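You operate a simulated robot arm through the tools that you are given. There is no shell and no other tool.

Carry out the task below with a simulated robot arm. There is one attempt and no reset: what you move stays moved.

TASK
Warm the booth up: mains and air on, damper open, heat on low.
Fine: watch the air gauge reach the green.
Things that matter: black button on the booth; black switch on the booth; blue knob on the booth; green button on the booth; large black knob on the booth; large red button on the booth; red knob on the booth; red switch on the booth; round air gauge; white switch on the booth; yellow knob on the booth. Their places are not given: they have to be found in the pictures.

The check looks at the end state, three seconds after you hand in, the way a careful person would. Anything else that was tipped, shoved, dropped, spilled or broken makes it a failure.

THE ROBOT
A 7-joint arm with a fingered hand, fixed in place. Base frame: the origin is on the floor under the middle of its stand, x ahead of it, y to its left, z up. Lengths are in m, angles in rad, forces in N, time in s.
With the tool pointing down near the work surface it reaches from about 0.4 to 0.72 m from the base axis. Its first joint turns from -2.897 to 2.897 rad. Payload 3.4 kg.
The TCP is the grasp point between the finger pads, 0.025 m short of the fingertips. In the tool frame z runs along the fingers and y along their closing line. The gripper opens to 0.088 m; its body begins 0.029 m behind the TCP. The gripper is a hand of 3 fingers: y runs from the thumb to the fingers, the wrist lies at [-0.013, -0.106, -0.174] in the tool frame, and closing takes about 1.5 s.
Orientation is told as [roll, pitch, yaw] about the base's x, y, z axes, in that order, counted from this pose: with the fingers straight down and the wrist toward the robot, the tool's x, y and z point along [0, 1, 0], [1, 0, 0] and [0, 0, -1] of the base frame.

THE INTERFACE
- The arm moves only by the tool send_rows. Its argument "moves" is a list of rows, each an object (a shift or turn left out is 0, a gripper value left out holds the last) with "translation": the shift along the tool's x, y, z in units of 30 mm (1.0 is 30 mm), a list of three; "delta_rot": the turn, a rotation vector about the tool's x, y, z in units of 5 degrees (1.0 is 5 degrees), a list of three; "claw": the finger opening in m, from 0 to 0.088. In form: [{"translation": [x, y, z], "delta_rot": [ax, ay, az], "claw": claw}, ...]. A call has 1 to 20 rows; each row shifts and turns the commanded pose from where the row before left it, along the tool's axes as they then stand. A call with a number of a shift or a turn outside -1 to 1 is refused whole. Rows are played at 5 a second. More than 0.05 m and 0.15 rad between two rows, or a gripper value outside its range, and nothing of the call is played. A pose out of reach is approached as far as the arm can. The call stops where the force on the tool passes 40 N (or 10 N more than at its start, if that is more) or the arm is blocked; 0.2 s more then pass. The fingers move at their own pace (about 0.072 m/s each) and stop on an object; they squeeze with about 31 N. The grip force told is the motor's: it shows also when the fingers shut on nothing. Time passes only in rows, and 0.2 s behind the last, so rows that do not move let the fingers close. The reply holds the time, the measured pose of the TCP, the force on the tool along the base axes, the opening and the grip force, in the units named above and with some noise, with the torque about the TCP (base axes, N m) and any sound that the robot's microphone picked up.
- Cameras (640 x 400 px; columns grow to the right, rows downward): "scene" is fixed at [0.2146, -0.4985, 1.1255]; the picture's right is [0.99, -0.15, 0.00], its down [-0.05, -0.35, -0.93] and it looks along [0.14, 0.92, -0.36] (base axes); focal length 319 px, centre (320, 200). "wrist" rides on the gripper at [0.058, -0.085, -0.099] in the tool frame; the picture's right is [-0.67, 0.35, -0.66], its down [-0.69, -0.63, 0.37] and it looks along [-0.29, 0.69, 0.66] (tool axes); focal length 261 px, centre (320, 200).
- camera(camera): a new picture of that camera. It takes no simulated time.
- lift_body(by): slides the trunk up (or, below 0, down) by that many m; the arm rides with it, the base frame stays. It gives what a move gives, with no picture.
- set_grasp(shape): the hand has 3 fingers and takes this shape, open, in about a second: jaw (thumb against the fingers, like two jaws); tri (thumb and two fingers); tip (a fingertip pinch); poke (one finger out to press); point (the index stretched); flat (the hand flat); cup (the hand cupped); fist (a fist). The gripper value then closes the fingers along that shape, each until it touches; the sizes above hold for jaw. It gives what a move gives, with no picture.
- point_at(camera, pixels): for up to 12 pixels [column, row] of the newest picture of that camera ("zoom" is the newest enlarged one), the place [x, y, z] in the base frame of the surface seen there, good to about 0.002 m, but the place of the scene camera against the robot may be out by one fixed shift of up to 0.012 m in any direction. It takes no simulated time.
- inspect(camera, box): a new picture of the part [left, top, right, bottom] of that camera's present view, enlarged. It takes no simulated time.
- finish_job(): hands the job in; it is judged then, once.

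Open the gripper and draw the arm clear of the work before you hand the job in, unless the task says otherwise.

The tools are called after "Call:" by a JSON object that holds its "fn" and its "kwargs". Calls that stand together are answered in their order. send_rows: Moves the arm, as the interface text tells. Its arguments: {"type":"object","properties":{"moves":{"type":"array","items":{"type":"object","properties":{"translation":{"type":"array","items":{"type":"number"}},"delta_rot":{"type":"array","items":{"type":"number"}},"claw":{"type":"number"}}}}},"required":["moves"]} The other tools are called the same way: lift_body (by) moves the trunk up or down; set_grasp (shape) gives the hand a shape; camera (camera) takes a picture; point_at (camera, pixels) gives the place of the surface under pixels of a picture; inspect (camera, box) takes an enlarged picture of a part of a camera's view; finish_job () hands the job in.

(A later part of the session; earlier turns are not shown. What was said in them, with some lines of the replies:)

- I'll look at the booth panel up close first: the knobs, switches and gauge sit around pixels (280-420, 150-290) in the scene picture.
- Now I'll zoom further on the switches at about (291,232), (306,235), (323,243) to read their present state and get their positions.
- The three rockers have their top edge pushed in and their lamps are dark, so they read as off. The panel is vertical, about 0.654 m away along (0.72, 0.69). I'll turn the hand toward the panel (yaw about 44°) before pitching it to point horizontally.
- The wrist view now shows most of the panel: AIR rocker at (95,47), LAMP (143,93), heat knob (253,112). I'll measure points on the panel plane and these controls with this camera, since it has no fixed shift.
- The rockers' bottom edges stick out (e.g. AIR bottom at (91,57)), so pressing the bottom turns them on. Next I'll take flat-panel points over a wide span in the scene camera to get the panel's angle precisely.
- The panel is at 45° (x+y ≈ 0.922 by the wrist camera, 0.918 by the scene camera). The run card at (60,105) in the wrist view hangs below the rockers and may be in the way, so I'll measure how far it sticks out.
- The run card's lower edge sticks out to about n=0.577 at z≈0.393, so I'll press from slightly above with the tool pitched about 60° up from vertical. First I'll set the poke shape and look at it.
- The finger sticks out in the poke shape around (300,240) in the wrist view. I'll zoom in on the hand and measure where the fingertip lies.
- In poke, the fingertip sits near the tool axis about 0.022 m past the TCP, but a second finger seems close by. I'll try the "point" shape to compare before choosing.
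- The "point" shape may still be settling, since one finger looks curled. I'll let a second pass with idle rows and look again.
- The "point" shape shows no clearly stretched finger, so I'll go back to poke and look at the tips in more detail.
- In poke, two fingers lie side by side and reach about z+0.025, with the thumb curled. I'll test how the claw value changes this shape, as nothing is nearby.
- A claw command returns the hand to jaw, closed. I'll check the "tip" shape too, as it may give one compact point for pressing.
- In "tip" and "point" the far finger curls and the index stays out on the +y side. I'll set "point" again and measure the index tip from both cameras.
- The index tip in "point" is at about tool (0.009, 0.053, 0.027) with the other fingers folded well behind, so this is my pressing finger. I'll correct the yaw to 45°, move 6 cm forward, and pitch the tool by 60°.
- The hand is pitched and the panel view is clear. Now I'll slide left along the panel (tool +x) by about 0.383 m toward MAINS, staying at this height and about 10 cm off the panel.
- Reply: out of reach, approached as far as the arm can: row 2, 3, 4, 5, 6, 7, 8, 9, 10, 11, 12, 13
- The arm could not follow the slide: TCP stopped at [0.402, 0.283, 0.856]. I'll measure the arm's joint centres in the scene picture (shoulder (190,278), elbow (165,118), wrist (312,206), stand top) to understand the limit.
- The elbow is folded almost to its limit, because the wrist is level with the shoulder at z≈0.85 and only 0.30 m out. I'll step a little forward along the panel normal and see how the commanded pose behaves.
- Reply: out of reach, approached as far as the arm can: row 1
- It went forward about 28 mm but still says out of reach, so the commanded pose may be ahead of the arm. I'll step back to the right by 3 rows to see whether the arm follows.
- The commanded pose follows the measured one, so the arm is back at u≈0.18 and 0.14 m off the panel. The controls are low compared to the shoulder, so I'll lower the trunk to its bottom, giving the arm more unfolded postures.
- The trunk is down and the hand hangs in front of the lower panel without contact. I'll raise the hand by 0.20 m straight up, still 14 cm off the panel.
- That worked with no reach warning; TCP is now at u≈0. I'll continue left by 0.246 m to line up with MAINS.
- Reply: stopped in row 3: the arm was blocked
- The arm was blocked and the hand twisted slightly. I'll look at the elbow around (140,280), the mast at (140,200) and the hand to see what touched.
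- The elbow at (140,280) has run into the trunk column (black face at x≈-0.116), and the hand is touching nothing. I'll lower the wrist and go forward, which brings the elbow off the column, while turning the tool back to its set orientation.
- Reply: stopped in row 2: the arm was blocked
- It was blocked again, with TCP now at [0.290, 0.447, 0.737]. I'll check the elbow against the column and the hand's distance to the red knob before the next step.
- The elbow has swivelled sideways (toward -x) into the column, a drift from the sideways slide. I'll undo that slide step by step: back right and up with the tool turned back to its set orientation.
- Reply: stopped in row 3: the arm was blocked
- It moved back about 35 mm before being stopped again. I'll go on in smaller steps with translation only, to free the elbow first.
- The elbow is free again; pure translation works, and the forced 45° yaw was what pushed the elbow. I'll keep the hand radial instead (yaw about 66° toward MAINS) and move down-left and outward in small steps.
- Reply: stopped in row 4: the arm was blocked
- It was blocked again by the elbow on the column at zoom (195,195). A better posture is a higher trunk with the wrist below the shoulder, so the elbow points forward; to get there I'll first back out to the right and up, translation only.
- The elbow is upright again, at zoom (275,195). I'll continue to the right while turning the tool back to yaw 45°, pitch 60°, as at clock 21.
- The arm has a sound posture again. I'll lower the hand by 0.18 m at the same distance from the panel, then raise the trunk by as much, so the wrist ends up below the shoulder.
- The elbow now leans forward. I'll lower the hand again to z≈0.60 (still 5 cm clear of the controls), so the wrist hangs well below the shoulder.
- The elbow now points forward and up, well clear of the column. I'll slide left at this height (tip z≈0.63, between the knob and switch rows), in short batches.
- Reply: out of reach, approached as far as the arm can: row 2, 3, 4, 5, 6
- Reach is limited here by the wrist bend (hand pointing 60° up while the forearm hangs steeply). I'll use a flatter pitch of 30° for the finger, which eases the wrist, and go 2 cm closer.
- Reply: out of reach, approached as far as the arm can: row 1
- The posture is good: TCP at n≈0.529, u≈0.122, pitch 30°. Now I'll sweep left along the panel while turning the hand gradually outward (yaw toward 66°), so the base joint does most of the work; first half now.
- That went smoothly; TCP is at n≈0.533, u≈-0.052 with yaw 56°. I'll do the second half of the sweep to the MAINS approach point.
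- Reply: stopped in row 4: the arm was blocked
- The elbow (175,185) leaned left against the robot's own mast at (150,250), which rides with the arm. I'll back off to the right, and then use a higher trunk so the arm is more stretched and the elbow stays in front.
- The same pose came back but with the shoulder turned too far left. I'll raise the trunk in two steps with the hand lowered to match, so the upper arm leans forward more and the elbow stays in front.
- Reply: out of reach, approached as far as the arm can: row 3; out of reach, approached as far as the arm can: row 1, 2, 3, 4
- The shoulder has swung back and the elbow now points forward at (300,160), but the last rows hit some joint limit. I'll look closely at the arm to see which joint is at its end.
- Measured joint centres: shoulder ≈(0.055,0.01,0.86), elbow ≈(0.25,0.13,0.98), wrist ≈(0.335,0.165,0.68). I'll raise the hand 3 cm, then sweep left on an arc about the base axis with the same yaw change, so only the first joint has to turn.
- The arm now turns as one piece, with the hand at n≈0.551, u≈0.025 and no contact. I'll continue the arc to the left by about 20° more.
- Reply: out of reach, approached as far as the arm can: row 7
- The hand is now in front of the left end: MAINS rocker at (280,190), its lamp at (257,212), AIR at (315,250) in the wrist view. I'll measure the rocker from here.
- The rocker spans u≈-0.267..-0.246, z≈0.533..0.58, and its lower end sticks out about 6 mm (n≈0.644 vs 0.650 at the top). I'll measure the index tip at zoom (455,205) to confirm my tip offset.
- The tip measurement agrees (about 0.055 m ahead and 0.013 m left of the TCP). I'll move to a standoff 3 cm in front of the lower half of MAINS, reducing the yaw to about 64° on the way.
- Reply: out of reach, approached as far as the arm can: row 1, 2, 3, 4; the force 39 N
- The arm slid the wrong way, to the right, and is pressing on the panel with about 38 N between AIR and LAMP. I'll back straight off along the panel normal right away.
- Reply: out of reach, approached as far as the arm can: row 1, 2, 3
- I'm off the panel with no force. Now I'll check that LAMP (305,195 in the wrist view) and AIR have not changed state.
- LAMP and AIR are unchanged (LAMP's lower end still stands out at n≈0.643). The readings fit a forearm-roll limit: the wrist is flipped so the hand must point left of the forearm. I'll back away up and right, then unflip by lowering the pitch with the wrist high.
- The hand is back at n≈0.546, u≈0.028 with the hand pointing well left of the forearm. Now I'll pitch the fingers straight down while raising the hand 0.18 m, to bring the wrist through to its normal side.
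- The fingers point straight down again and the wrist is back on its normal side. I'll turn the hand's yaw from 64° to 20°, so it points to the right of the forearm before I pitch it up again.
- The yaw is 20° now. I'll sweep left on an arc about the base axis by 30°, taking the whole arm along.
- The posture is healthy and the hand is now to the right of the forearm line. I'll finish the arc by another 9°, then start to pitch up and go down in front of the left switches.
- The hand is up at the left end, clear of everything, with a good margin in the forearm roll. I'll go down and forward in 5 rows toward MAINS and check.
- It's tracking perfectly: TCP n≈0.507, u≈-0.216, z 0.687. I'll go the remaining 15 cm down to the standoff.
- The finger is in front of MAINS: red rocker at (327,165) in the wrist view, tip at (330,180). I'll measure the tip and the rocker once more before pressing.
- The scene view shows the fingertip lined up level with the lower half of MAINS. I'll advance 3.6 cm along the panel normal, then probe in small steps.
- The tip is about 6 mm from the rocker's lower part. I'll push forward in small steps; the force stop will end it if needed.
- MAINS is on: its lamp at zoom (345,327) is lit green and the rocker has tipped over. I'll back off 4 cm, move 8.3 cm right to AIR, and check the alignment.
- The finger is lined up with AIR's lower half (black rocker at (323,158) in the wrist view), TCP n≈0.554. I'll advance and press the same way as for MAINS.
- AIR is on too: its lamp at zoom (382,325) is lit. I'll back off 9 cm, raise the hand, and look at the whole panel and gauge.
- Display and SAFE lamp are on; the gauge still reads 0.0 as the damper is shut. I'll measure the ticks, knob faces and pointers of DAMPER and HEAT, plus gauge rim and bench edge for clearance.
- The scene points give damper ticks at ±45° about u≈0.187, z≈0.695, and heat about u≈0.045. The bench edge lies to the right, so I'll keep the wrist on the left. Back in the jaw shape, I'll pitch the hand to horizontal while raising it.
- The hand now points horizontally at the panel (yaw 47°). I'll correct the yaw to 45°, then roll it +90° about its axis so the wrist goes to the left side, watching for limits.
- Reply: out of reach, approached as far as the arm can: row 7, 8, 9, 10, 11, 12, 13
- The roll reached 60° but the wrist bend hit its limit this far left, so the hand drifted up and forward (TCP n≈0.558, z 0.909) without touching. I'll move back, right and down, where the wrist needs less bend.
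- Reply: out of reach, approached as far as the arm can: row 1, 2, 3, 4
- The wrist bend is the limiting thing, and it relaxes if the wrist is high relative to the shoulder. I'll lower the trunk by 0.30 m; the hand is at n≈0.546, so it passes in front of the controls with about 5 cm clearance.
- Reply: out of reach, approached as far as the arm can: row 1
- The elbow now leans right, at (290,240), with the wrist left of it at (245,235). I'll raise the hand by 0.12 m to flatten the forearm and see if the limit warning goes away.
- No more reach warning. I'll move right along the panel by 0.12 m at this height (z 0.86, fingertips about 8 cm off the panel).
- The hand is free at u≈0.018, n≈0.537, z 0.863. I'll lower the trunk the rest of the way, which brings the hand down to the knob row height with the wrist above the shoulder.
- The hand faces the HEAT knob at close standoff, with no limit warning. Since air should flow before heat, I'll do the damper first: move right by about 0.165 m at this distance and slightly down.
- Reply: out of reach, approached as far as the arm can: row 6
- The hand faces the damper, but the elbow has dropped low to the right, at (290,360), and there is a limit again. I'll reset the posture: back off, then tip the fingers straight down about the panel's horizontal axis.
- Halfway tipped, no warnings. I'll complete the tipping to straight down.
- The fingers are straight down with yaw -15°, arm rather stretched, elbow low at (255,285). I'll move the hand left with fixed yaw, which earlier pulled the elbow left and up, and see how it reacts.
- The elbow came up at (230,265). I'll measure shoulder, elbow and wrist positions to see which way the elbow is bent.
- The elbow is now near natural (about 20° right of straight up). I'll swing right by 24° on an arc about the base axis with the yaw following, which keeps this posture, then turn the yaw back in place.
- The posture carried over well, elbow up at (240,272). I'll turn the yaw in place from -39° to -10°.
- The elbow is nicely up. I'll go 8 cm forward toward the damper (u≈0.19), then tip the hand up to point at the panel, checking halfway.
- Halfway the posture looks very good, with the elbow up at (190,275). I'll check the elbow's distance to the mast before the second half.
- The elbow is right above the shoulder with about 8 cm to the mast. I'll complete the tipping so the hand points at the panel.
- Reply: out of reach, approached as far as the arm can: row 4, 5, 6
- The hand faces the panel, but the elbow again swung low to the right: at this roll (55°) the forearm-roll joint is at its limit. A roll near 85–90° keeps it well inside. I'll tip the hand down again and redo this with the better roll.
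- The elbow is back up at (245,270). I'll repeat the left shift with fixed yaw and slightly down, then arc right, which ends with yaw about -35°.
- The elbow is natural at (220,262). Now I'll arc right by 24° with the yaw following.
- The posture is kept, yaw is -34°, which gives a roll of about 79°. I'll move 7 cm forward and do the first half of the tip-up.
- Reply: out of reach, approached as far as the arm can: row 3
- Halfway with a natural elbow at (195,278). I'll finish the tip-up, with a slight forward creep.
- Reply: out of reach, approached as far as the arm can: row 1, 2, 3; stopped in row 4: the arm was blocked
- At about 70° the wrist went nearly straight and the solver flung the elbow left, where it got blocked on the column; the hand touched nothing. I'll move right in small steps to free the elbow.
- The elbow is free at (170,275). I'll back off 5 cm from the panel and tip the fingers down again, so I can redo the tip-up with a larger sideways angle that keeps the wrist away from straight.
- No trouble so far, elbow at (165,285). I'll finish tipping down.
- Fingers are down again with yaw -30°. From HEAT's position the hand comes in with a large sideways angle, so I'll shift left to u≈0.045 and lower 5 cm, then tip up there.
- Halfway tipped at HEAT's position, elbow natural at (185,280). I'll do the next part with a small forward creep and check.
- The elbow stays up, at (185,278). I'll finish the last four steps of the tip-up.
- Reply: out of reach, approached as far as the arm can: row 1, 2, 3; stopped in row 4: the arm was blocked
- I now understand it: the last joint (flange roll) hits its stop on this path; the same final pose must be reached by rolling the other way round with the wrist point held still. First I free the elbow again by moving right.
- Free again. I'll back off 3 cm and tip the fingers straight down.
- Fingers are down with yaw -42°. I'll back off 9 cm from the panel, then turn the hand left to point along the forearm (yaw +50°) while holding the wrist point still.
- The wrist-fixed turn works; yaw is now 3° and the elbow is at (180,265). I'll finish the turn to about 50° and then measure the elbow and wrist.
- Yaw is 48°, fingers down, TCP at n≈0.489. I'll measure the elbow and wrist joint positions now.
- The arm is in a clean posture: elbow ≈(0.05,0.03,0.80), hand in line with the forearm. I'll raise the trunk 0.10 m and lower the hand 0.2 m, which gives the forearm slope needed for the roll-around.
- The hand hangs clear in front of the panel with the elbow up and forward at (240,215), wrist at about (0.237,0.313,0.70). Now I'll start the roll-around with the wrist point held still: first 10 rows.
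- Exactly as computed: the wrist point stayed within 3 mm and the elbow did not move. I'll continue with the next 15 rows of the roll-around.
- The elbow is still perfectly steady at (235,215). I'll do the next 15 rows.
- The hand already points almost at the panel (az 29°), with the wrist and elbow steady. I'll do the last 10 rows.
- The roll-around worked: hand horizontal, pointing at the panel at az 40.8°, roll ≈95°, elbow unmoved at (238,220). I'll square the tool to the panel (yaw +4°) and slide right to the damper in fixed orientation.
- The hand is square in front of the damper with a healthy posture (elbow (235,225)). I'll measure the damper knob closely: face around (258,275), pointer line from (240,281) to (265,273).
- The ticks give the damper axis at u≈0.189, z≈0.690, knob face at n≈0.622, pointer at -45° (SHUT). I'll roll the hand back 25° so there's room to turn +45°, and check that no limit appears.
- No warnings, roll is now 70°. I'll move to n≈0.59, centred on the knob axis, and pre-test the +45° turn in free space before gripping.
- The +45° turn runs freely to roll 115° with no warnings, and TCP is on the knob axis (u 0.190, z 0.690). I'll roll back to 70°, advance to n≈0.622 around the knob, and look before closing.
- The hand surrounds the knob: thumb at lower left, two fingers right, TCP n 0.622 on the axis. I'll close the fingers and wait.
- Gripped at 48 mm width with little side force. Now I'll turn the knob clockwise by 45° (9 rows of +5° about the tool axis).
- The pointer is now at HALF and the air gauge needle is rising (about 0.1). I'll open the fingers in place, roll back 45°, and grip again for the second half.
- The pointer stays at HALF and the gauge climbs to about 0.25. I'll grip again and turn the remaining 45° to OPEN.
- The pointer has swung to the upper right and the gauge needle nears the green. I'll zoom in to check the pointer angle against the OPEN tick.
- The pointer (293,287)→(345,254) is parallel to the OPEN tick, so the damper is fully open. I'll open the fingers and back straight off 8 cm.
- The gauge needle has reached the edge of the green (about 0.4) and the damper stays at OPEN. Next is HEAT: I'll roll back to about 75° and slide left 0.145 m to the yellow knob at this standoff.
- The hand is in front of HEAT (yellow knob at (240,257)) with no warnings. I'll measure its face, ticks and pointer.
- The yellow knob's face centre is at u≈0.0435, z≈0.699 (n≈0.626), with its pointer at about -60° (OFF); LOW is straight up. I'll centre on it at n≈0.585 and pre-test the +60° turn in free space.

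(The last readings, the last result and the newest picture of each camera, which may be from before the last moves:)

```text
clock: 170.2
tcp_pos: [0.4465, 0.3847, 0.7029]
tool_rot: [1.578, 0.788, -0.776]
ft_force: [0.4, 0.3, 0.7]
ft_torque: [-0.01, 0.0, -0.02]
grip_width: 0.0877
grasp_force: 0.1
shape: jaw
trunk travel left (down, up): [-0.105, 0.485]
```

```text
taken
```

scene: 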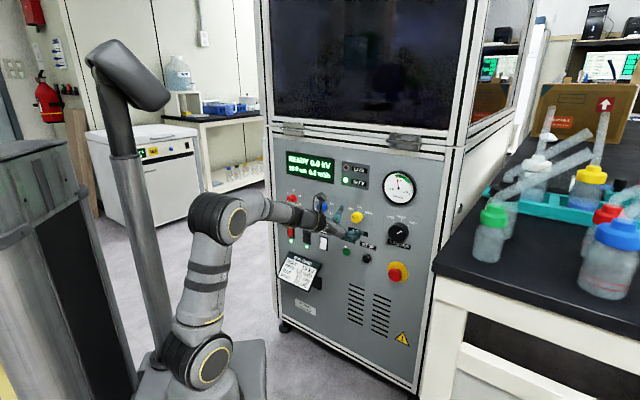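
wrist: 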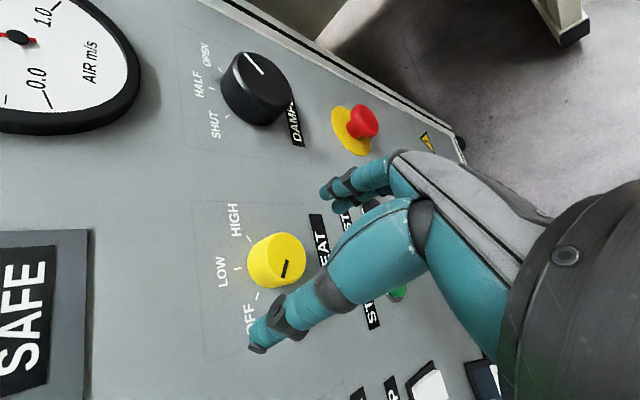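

The +60° turn is free. From this angle I get a second view of HEAT, knob at (277,260), so I'll re-measure its face, ticks and pointer for a better centre.

Call:
{"fn": "inspect", "kwargs": {"camera": "wrist", "box": [200, 200, 328, 310]}}

Call:
{"fn": "point_at", "kwargs": {"camera": "wrist", "pixels": [[281, 258], [285, 267], [286, 278], [300, 250], [270, 240], [300, 270], [275, 280], [238, 268], [249, 239], [257, 296], [262, 255], [290, 240]]}}

```text
3.64 times, centred on (264, 255) of wrist
```

zoom: 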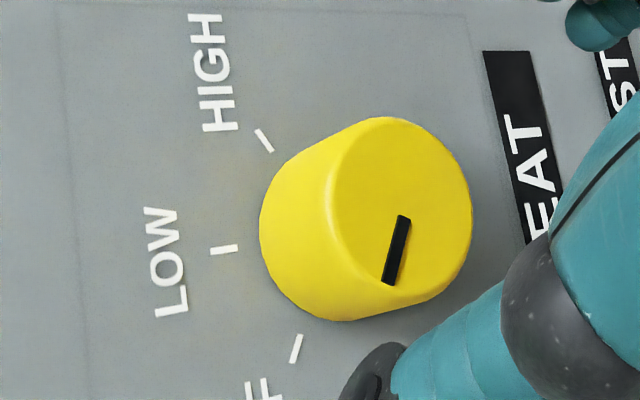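

```text
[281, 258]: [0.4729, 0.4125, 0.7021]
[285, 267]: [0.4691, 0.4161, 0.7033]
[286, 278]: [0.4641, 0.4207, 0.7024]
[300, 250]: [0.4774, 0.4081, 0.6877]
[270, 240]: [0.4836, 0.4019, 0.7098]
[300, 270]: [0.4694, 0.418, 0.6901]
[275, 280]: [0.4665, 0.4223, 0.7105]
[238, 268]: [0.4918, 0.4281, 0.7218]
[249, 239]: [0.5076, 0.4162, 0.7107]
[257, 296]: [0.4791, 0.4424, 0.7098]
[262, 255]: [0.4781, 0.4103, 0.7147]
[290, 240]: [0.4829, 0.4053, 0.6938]
```

The second view gives ticks at OFF -60°, LOW 0°, HIGH +60° about u≈0.045, z≈0.700. I'll roll back to 75° and advance around the knob to n≈0.62.

Call:
{"fn": "send_rows", "kwargs": {"moves": [{"delta_rot": [0, 0, -1]}, {"delta_rot": [0, 0, -1]}, {"delta_rot": [0, 0, -1]}, {"delta_rot": [0, 0, -1]}, {"delta_rot": [0, 0, -1]}, {"delta_rot": [0, 0, -1]}, {"delta_rot": [0, 0, -1]}, {"delta_rot": [0, 0, -1]}, {"delta_rot": [0, 0, -1]}, {"delta_rot": [0, 0, -1]}, {"delta_rot": [0, 0, -1]}, {"delta_rot": [0, 0, -1]}, {"translation": [0, 0, 0.5]}, {"translation": [0, 0, 0.5]}, {}]}}

Call:
{"fn": "camera", "kwargs": {"camera": "wrist"}}

Call:
{"fn": "inspect", "kwargs": {"camera": "scene", "box": [310, 185, 400, 250]}}

```text
clock: 173.3
tcp_pos: [0.4675, 0.4059, 0.7019]
tool_rot: [1.578, -0.261, -0.784]
ft_force: [0.9, -0.5, -0.2]
ft_torque: [0.02, 0.01, 0.0]
grip_width: 0.0875
grasp_force: 0.1
shape: jaw
trunk travel left (down, up): [-0.105, 0.485]
```

```text
taken
```

wrist: 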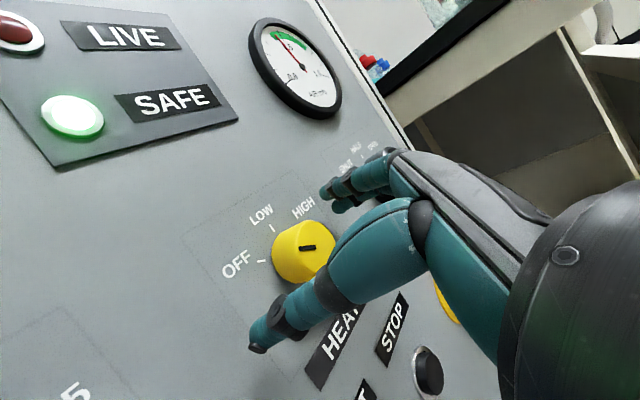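

```text
6.15 times, centred on (355, 218) of scene
```

zoom: 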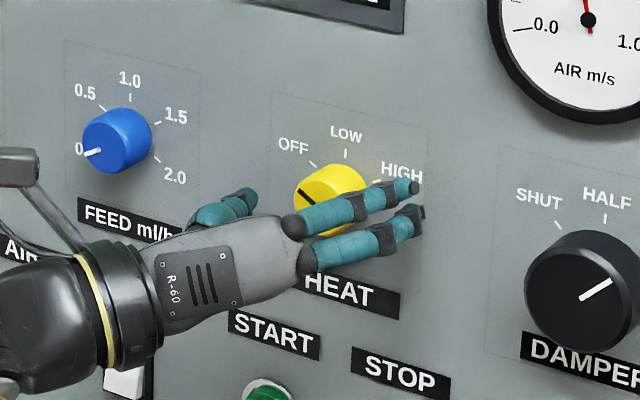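

The knob sits between thumb and fingers (TCP n 0.618, u 0.044, z 0.702). I'll advance 4 mm more and close the grip.

Call:
{"fn": "send_rows", "kwargs": {"moves": [{"translation": [-0.03, 0, 0.13]}, {"claw": 0.025}, {}, {}, {}, {}, {}, {}, {}, {}]}}

Call:
{"fn": "inspect", "kwargs": {"camera": "scene", "box": [310, 185, 400, 250]}}

```text
clock: 175.6
tcp_pos: [0.4704, 0.4075, 0.7019]
tool_rot: [1.577, -0.261, -0.784]
ft_force: [1.0, 3.5, 4.4]
ft_torque: [0.08, -0.04, 0.0]
grip_width: 0.0266
grasp_force: 31.1
shape: jaw
trunk travel left (down, up): [-0.105, 0.485]
```

```text
6.15 times, centred on (355, 218) of scene
```

zoom: 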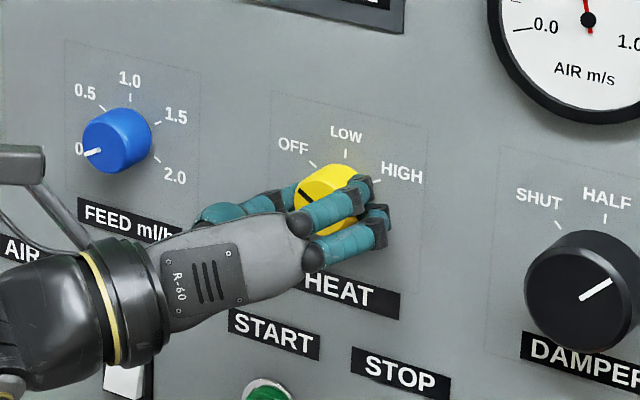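

Gripped with small side forces. Now I'll turn the knob +60° clockwise to LOW and check.

Call:
{"fn": "send_rows", "kwargs": {"moves": [{"delta_rot": [0, 0, 1]}, {"delta_rot": [0, 0, 1]}, {"delta_rot": [0, 0, 1]}, {"delta_rot": [0, 0, 1]}, {"delta_rot": [0, 0, 1]}, {"delta_rot": [0, 0, 1]}, {"delta_rot": [0, 0, 1]}, {"delta_rot": [0, 0, 1]}, {"delta_rot": [0, 0, 1]}, {"delta_rot": [0, 0, 1]}, {"delta_rot": [0, 0, 1]}, {"delta_rot": [0, 0, 1]}, {}]}}

Call:
{"fn": "inspect", "kwargs": {"camera": "scene", "box": [310, 160, 430, 250]}}

Call:
{"fn": "camera", "kwargs": {"camera": "wrist"}}

```text
clock: 178.3
tcp_pos: [0.4718, 0.408, 0.7002]
tool_rot: [1.578, 0.785, -0.779]
ft_force: [7.6, -0.7, -0.9]
ft_torque: [-0.03, 0.0, -0.16]
grip_width: 0.0262
grasp_force: 30.6
shape: jaw
trunk travel left (down, up): [-0.105, 0.485]
```

```text
4.44 times, centred on (370, 205) of scene
```

zoom: 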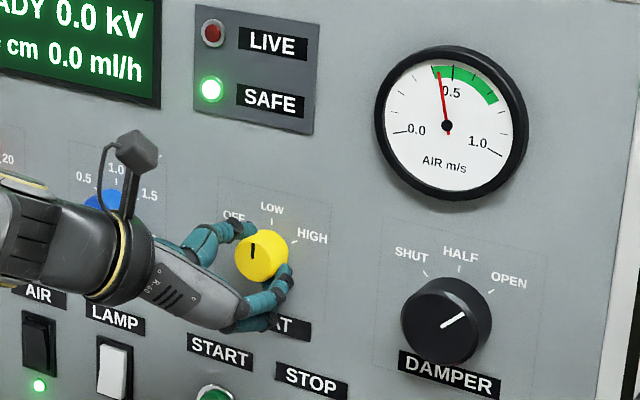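

```text
taken
```

wrist: 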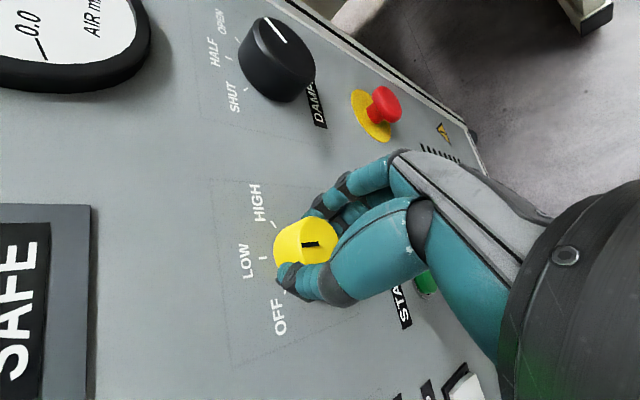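

HEAT's pointer now points straight up, toward LOW, and the air needle is inside the green band. I'll zoom in to check the alignment before letting go.

Call:
{"fn": "inspect", "kwargs": {"camera": "scene", "box": [345, 195, 385, 235]}}

Call:
{"fn": "inspect", "kwargs": {"camera": "wrist", "box": [220, 180, 380, 300]}}

```text
10.00 times, centred on (365, 215) of scene
```

zoom: 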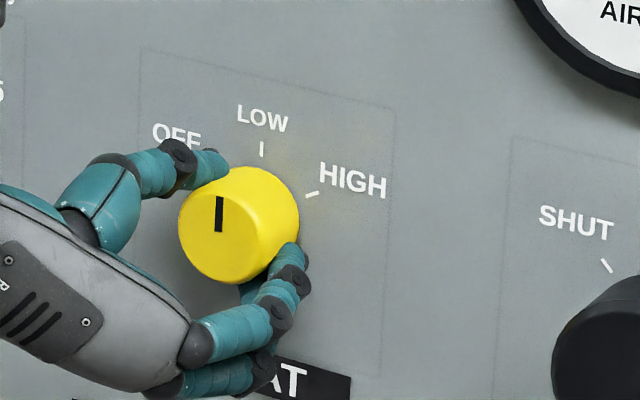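

```text
3.33 times, centred on (300, 240) of wrist
```

zoom: 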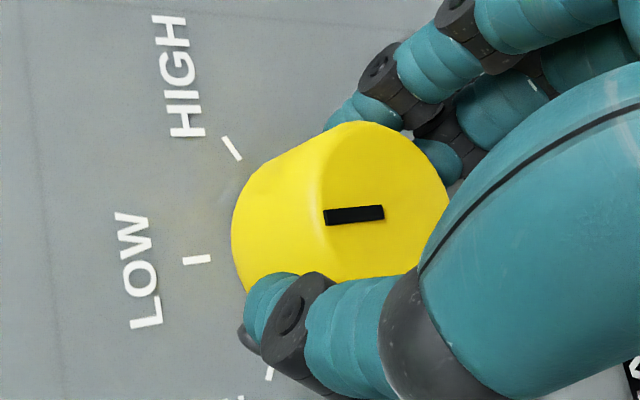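

The pointer is parallel to the LOW tick in both views. I'll open the fingers and back straight off 9 cm.

Call:
{"fn": "send_rows", "kwargs": {"moves": [{"claw": 0.088}, {}, {}, {}, {}, {}, {"translation": [0, 0, -0.5]}, {"translation": [0, 0, -0.9]}, {"translation": [0, 0, -0.9]}, {"translation": [0, 0, -0.7]}, {}]}}

Call:
{"fn": "inspect", "kwargs": {"camera": "scene", "box": [280, 150, 430, 250]}}

Call:
{"fn": "camera", "kwargs": {"camera": "scene"}}

```text
clock: 180.8
tcp_pos: [0.4065, 0.343, 0.7008]
tool_rot: [1.58, 0.787, -0.776]
ft_force: [0.3, 0.5, 0.6]
ft_torque: [0.01, 0.01, 0.01]
grip_width: 0.0876
grasp_force: 0.0
shape: jaw
trunk travel left (down, up): [-0.105, 0.485]
```

```text
4.00 times, centred on (355, 200) of scene
```

zoom: 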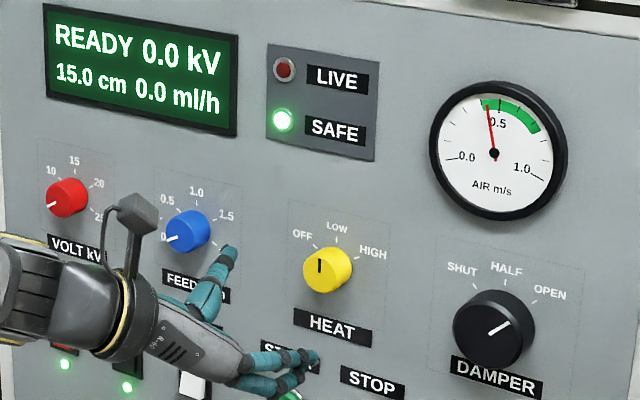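

```text
taken
```

scene: 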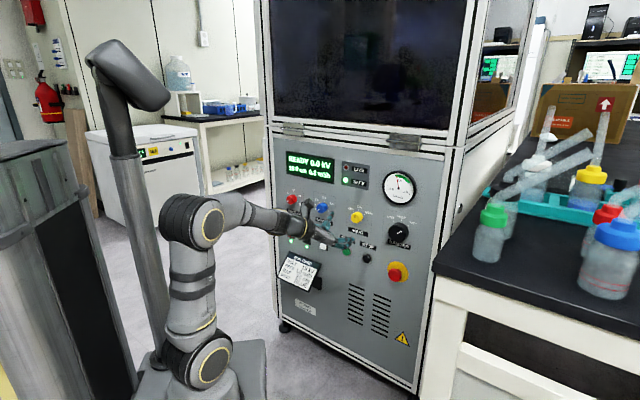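

All settings hold: HEAT at LOW, DAMPER at OPEN, MAINS and AIR lamps lit, needle in the green. I'll withdraw the hand a little further (up and back) and let a few seconds pass while watching the gauge.

Call:
{"fn": "send_rows", "kwargs": {"moves": [{"translation": [0.5, -0.5, -0.4]}, {"translation": [0.5, -0.5, -0.4]}, {"translation": [0.5, -0.5, -0.3]}, {"translation": [0.5, -0.5, -0.2]}, {}, {}, {}, {}, {}, {}, {}, {}, {}, {}]}}

Call:
{"fn": "camera", "kwargs": {"camera": "scene"}}

Call:
{"fn": "inspect", "kwargs": {"camera": "scene", "box": [340, 160, 430, 250]}}

Call:
{"fn": "inspect", "kwargs": {"camera": "scene", "box": [270, 180, 390, 270]}}

```text
clock: 183.8
tcp_pos: [0.3779, 0.3155, 0.7847]
tool_rot: [1.58, 0.788, -0.776]
ft_force: [0.2, 0.4, -0.1]
ft_torque: [0.03, 0.0, 0.01]
grip_width: 0.0876
grasp_force: 0.0
shape: jaw
trunk travel left (down, up): [-0.105, 0.485]
```

```text
taken
```

scene: 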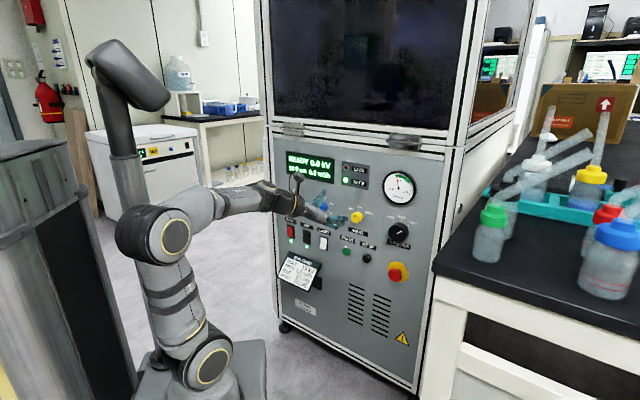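

```text
4.44 times, centred on (385, 205) of scene
```

zoom: 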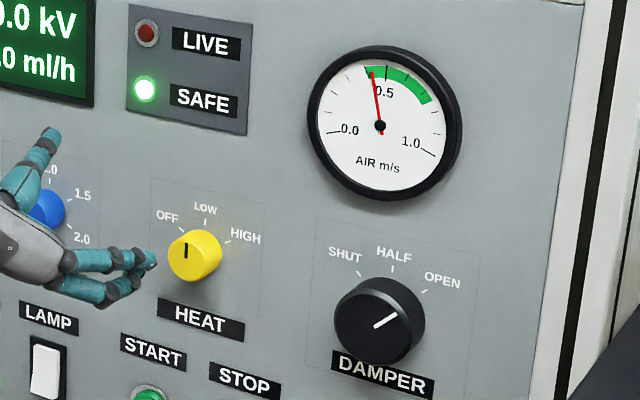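

```text
4.44 times, centred on (330, 225) of scene
```

zoom: 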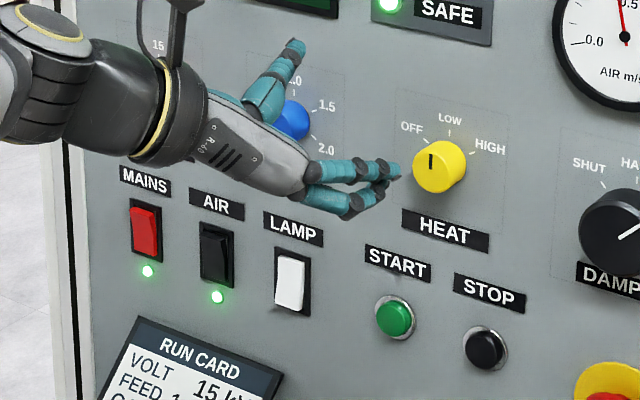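

The hand is 16 cm off the panel, LAMP is unchanged, and the needle is just inside the green. I'll wait another 4 s to see the gauge settle.

Call:
{"fn": "send_rows", "kwargs": {"moves": [{}, {}, {}, {}, {}, {}, {}, {}, {}, {}, {}, {}, {}, {}, {}, {}, {}, {}, {}, {}]}}

Call:
{"fn": "inspect", "kwargs": {"camera": "scene", "box": [375, 165, 423, 213]}}

Call:
{"fn": "inspect", "kwargs": {"camera": "scene", "box": [80, 150, 300, 330]}}

```text
clock: 187.9
tcp_pos: [0.3782, 0.3136, 0.7845]
tool_rot: [1.58, 0.785, -0.777]
ft_force: [0.1, 1.0, -0.8]
ft_torque: [-0.01, 0.01, 0.0]
grip_width: 0.0878
grasp_force: 0.0
shape: jaw
trunk travel left (down, up): [-0.105, 0.485]
```

```text
8.33 times, centred on (399, 189) of scene
```

zoom: 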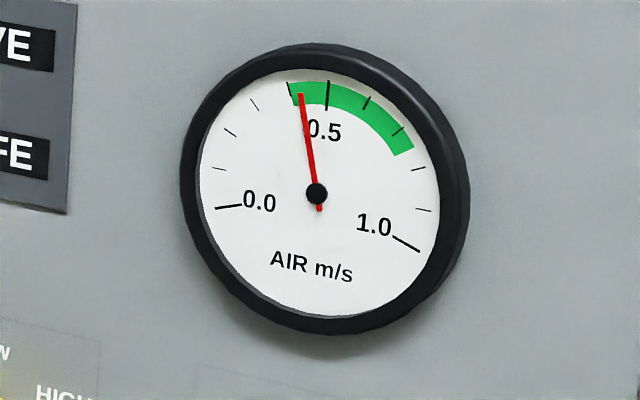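

```text
2.22 times, centred on (190, 240) of scene
```

zoom: 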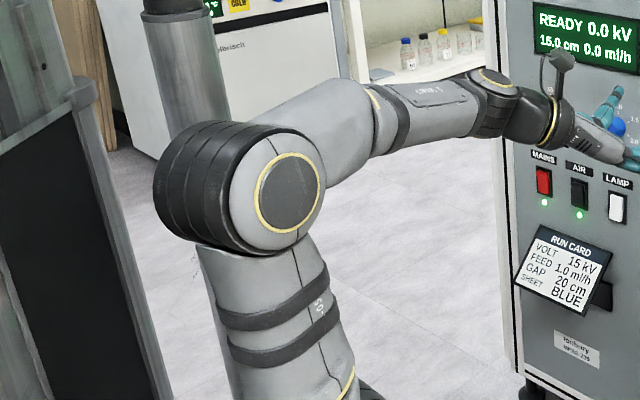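

The needle has settled inside the green at about 0.43 m/s. MAINS and AIR are lit, DAMPER is at OPEN, HEAT at LOW, nothing else has changed, and the gripper is open and clear of the panel. I'll hand in.

Call:
{"fn": "finish_job", "kwargs": {}}

```text
The job is handed in.
```

The booth is warming up, and I handed the job in with the air gauge steady in the green at about 0.43 m/s.

| Control | State at hand-in |
|---|---|
| MAINS | On, lamp lit |
| AIR | On, lamp lit |
| DAMPER | Pointer at OPEN |
| HEAT | Pointer at LOW |
| Display | READY, 0.0 kV, SAFE lamp lit |

While moving toward MAINS, the arm slid off course and the finger pressed the bare panel between AIR and LAMP with about 38 N. I backed off at once. Neither switch had changed state and I saw no damage.

The robot's elbow also ran into its own column and mast several times. The arm stopped itself each time, and nothing on the booth or bench was touched.

The lamp switch, start and stop buttons, red emergency button, and the volt and feed knobs were left alone. The gripper is open and the hand is about 16 cm off the panel.
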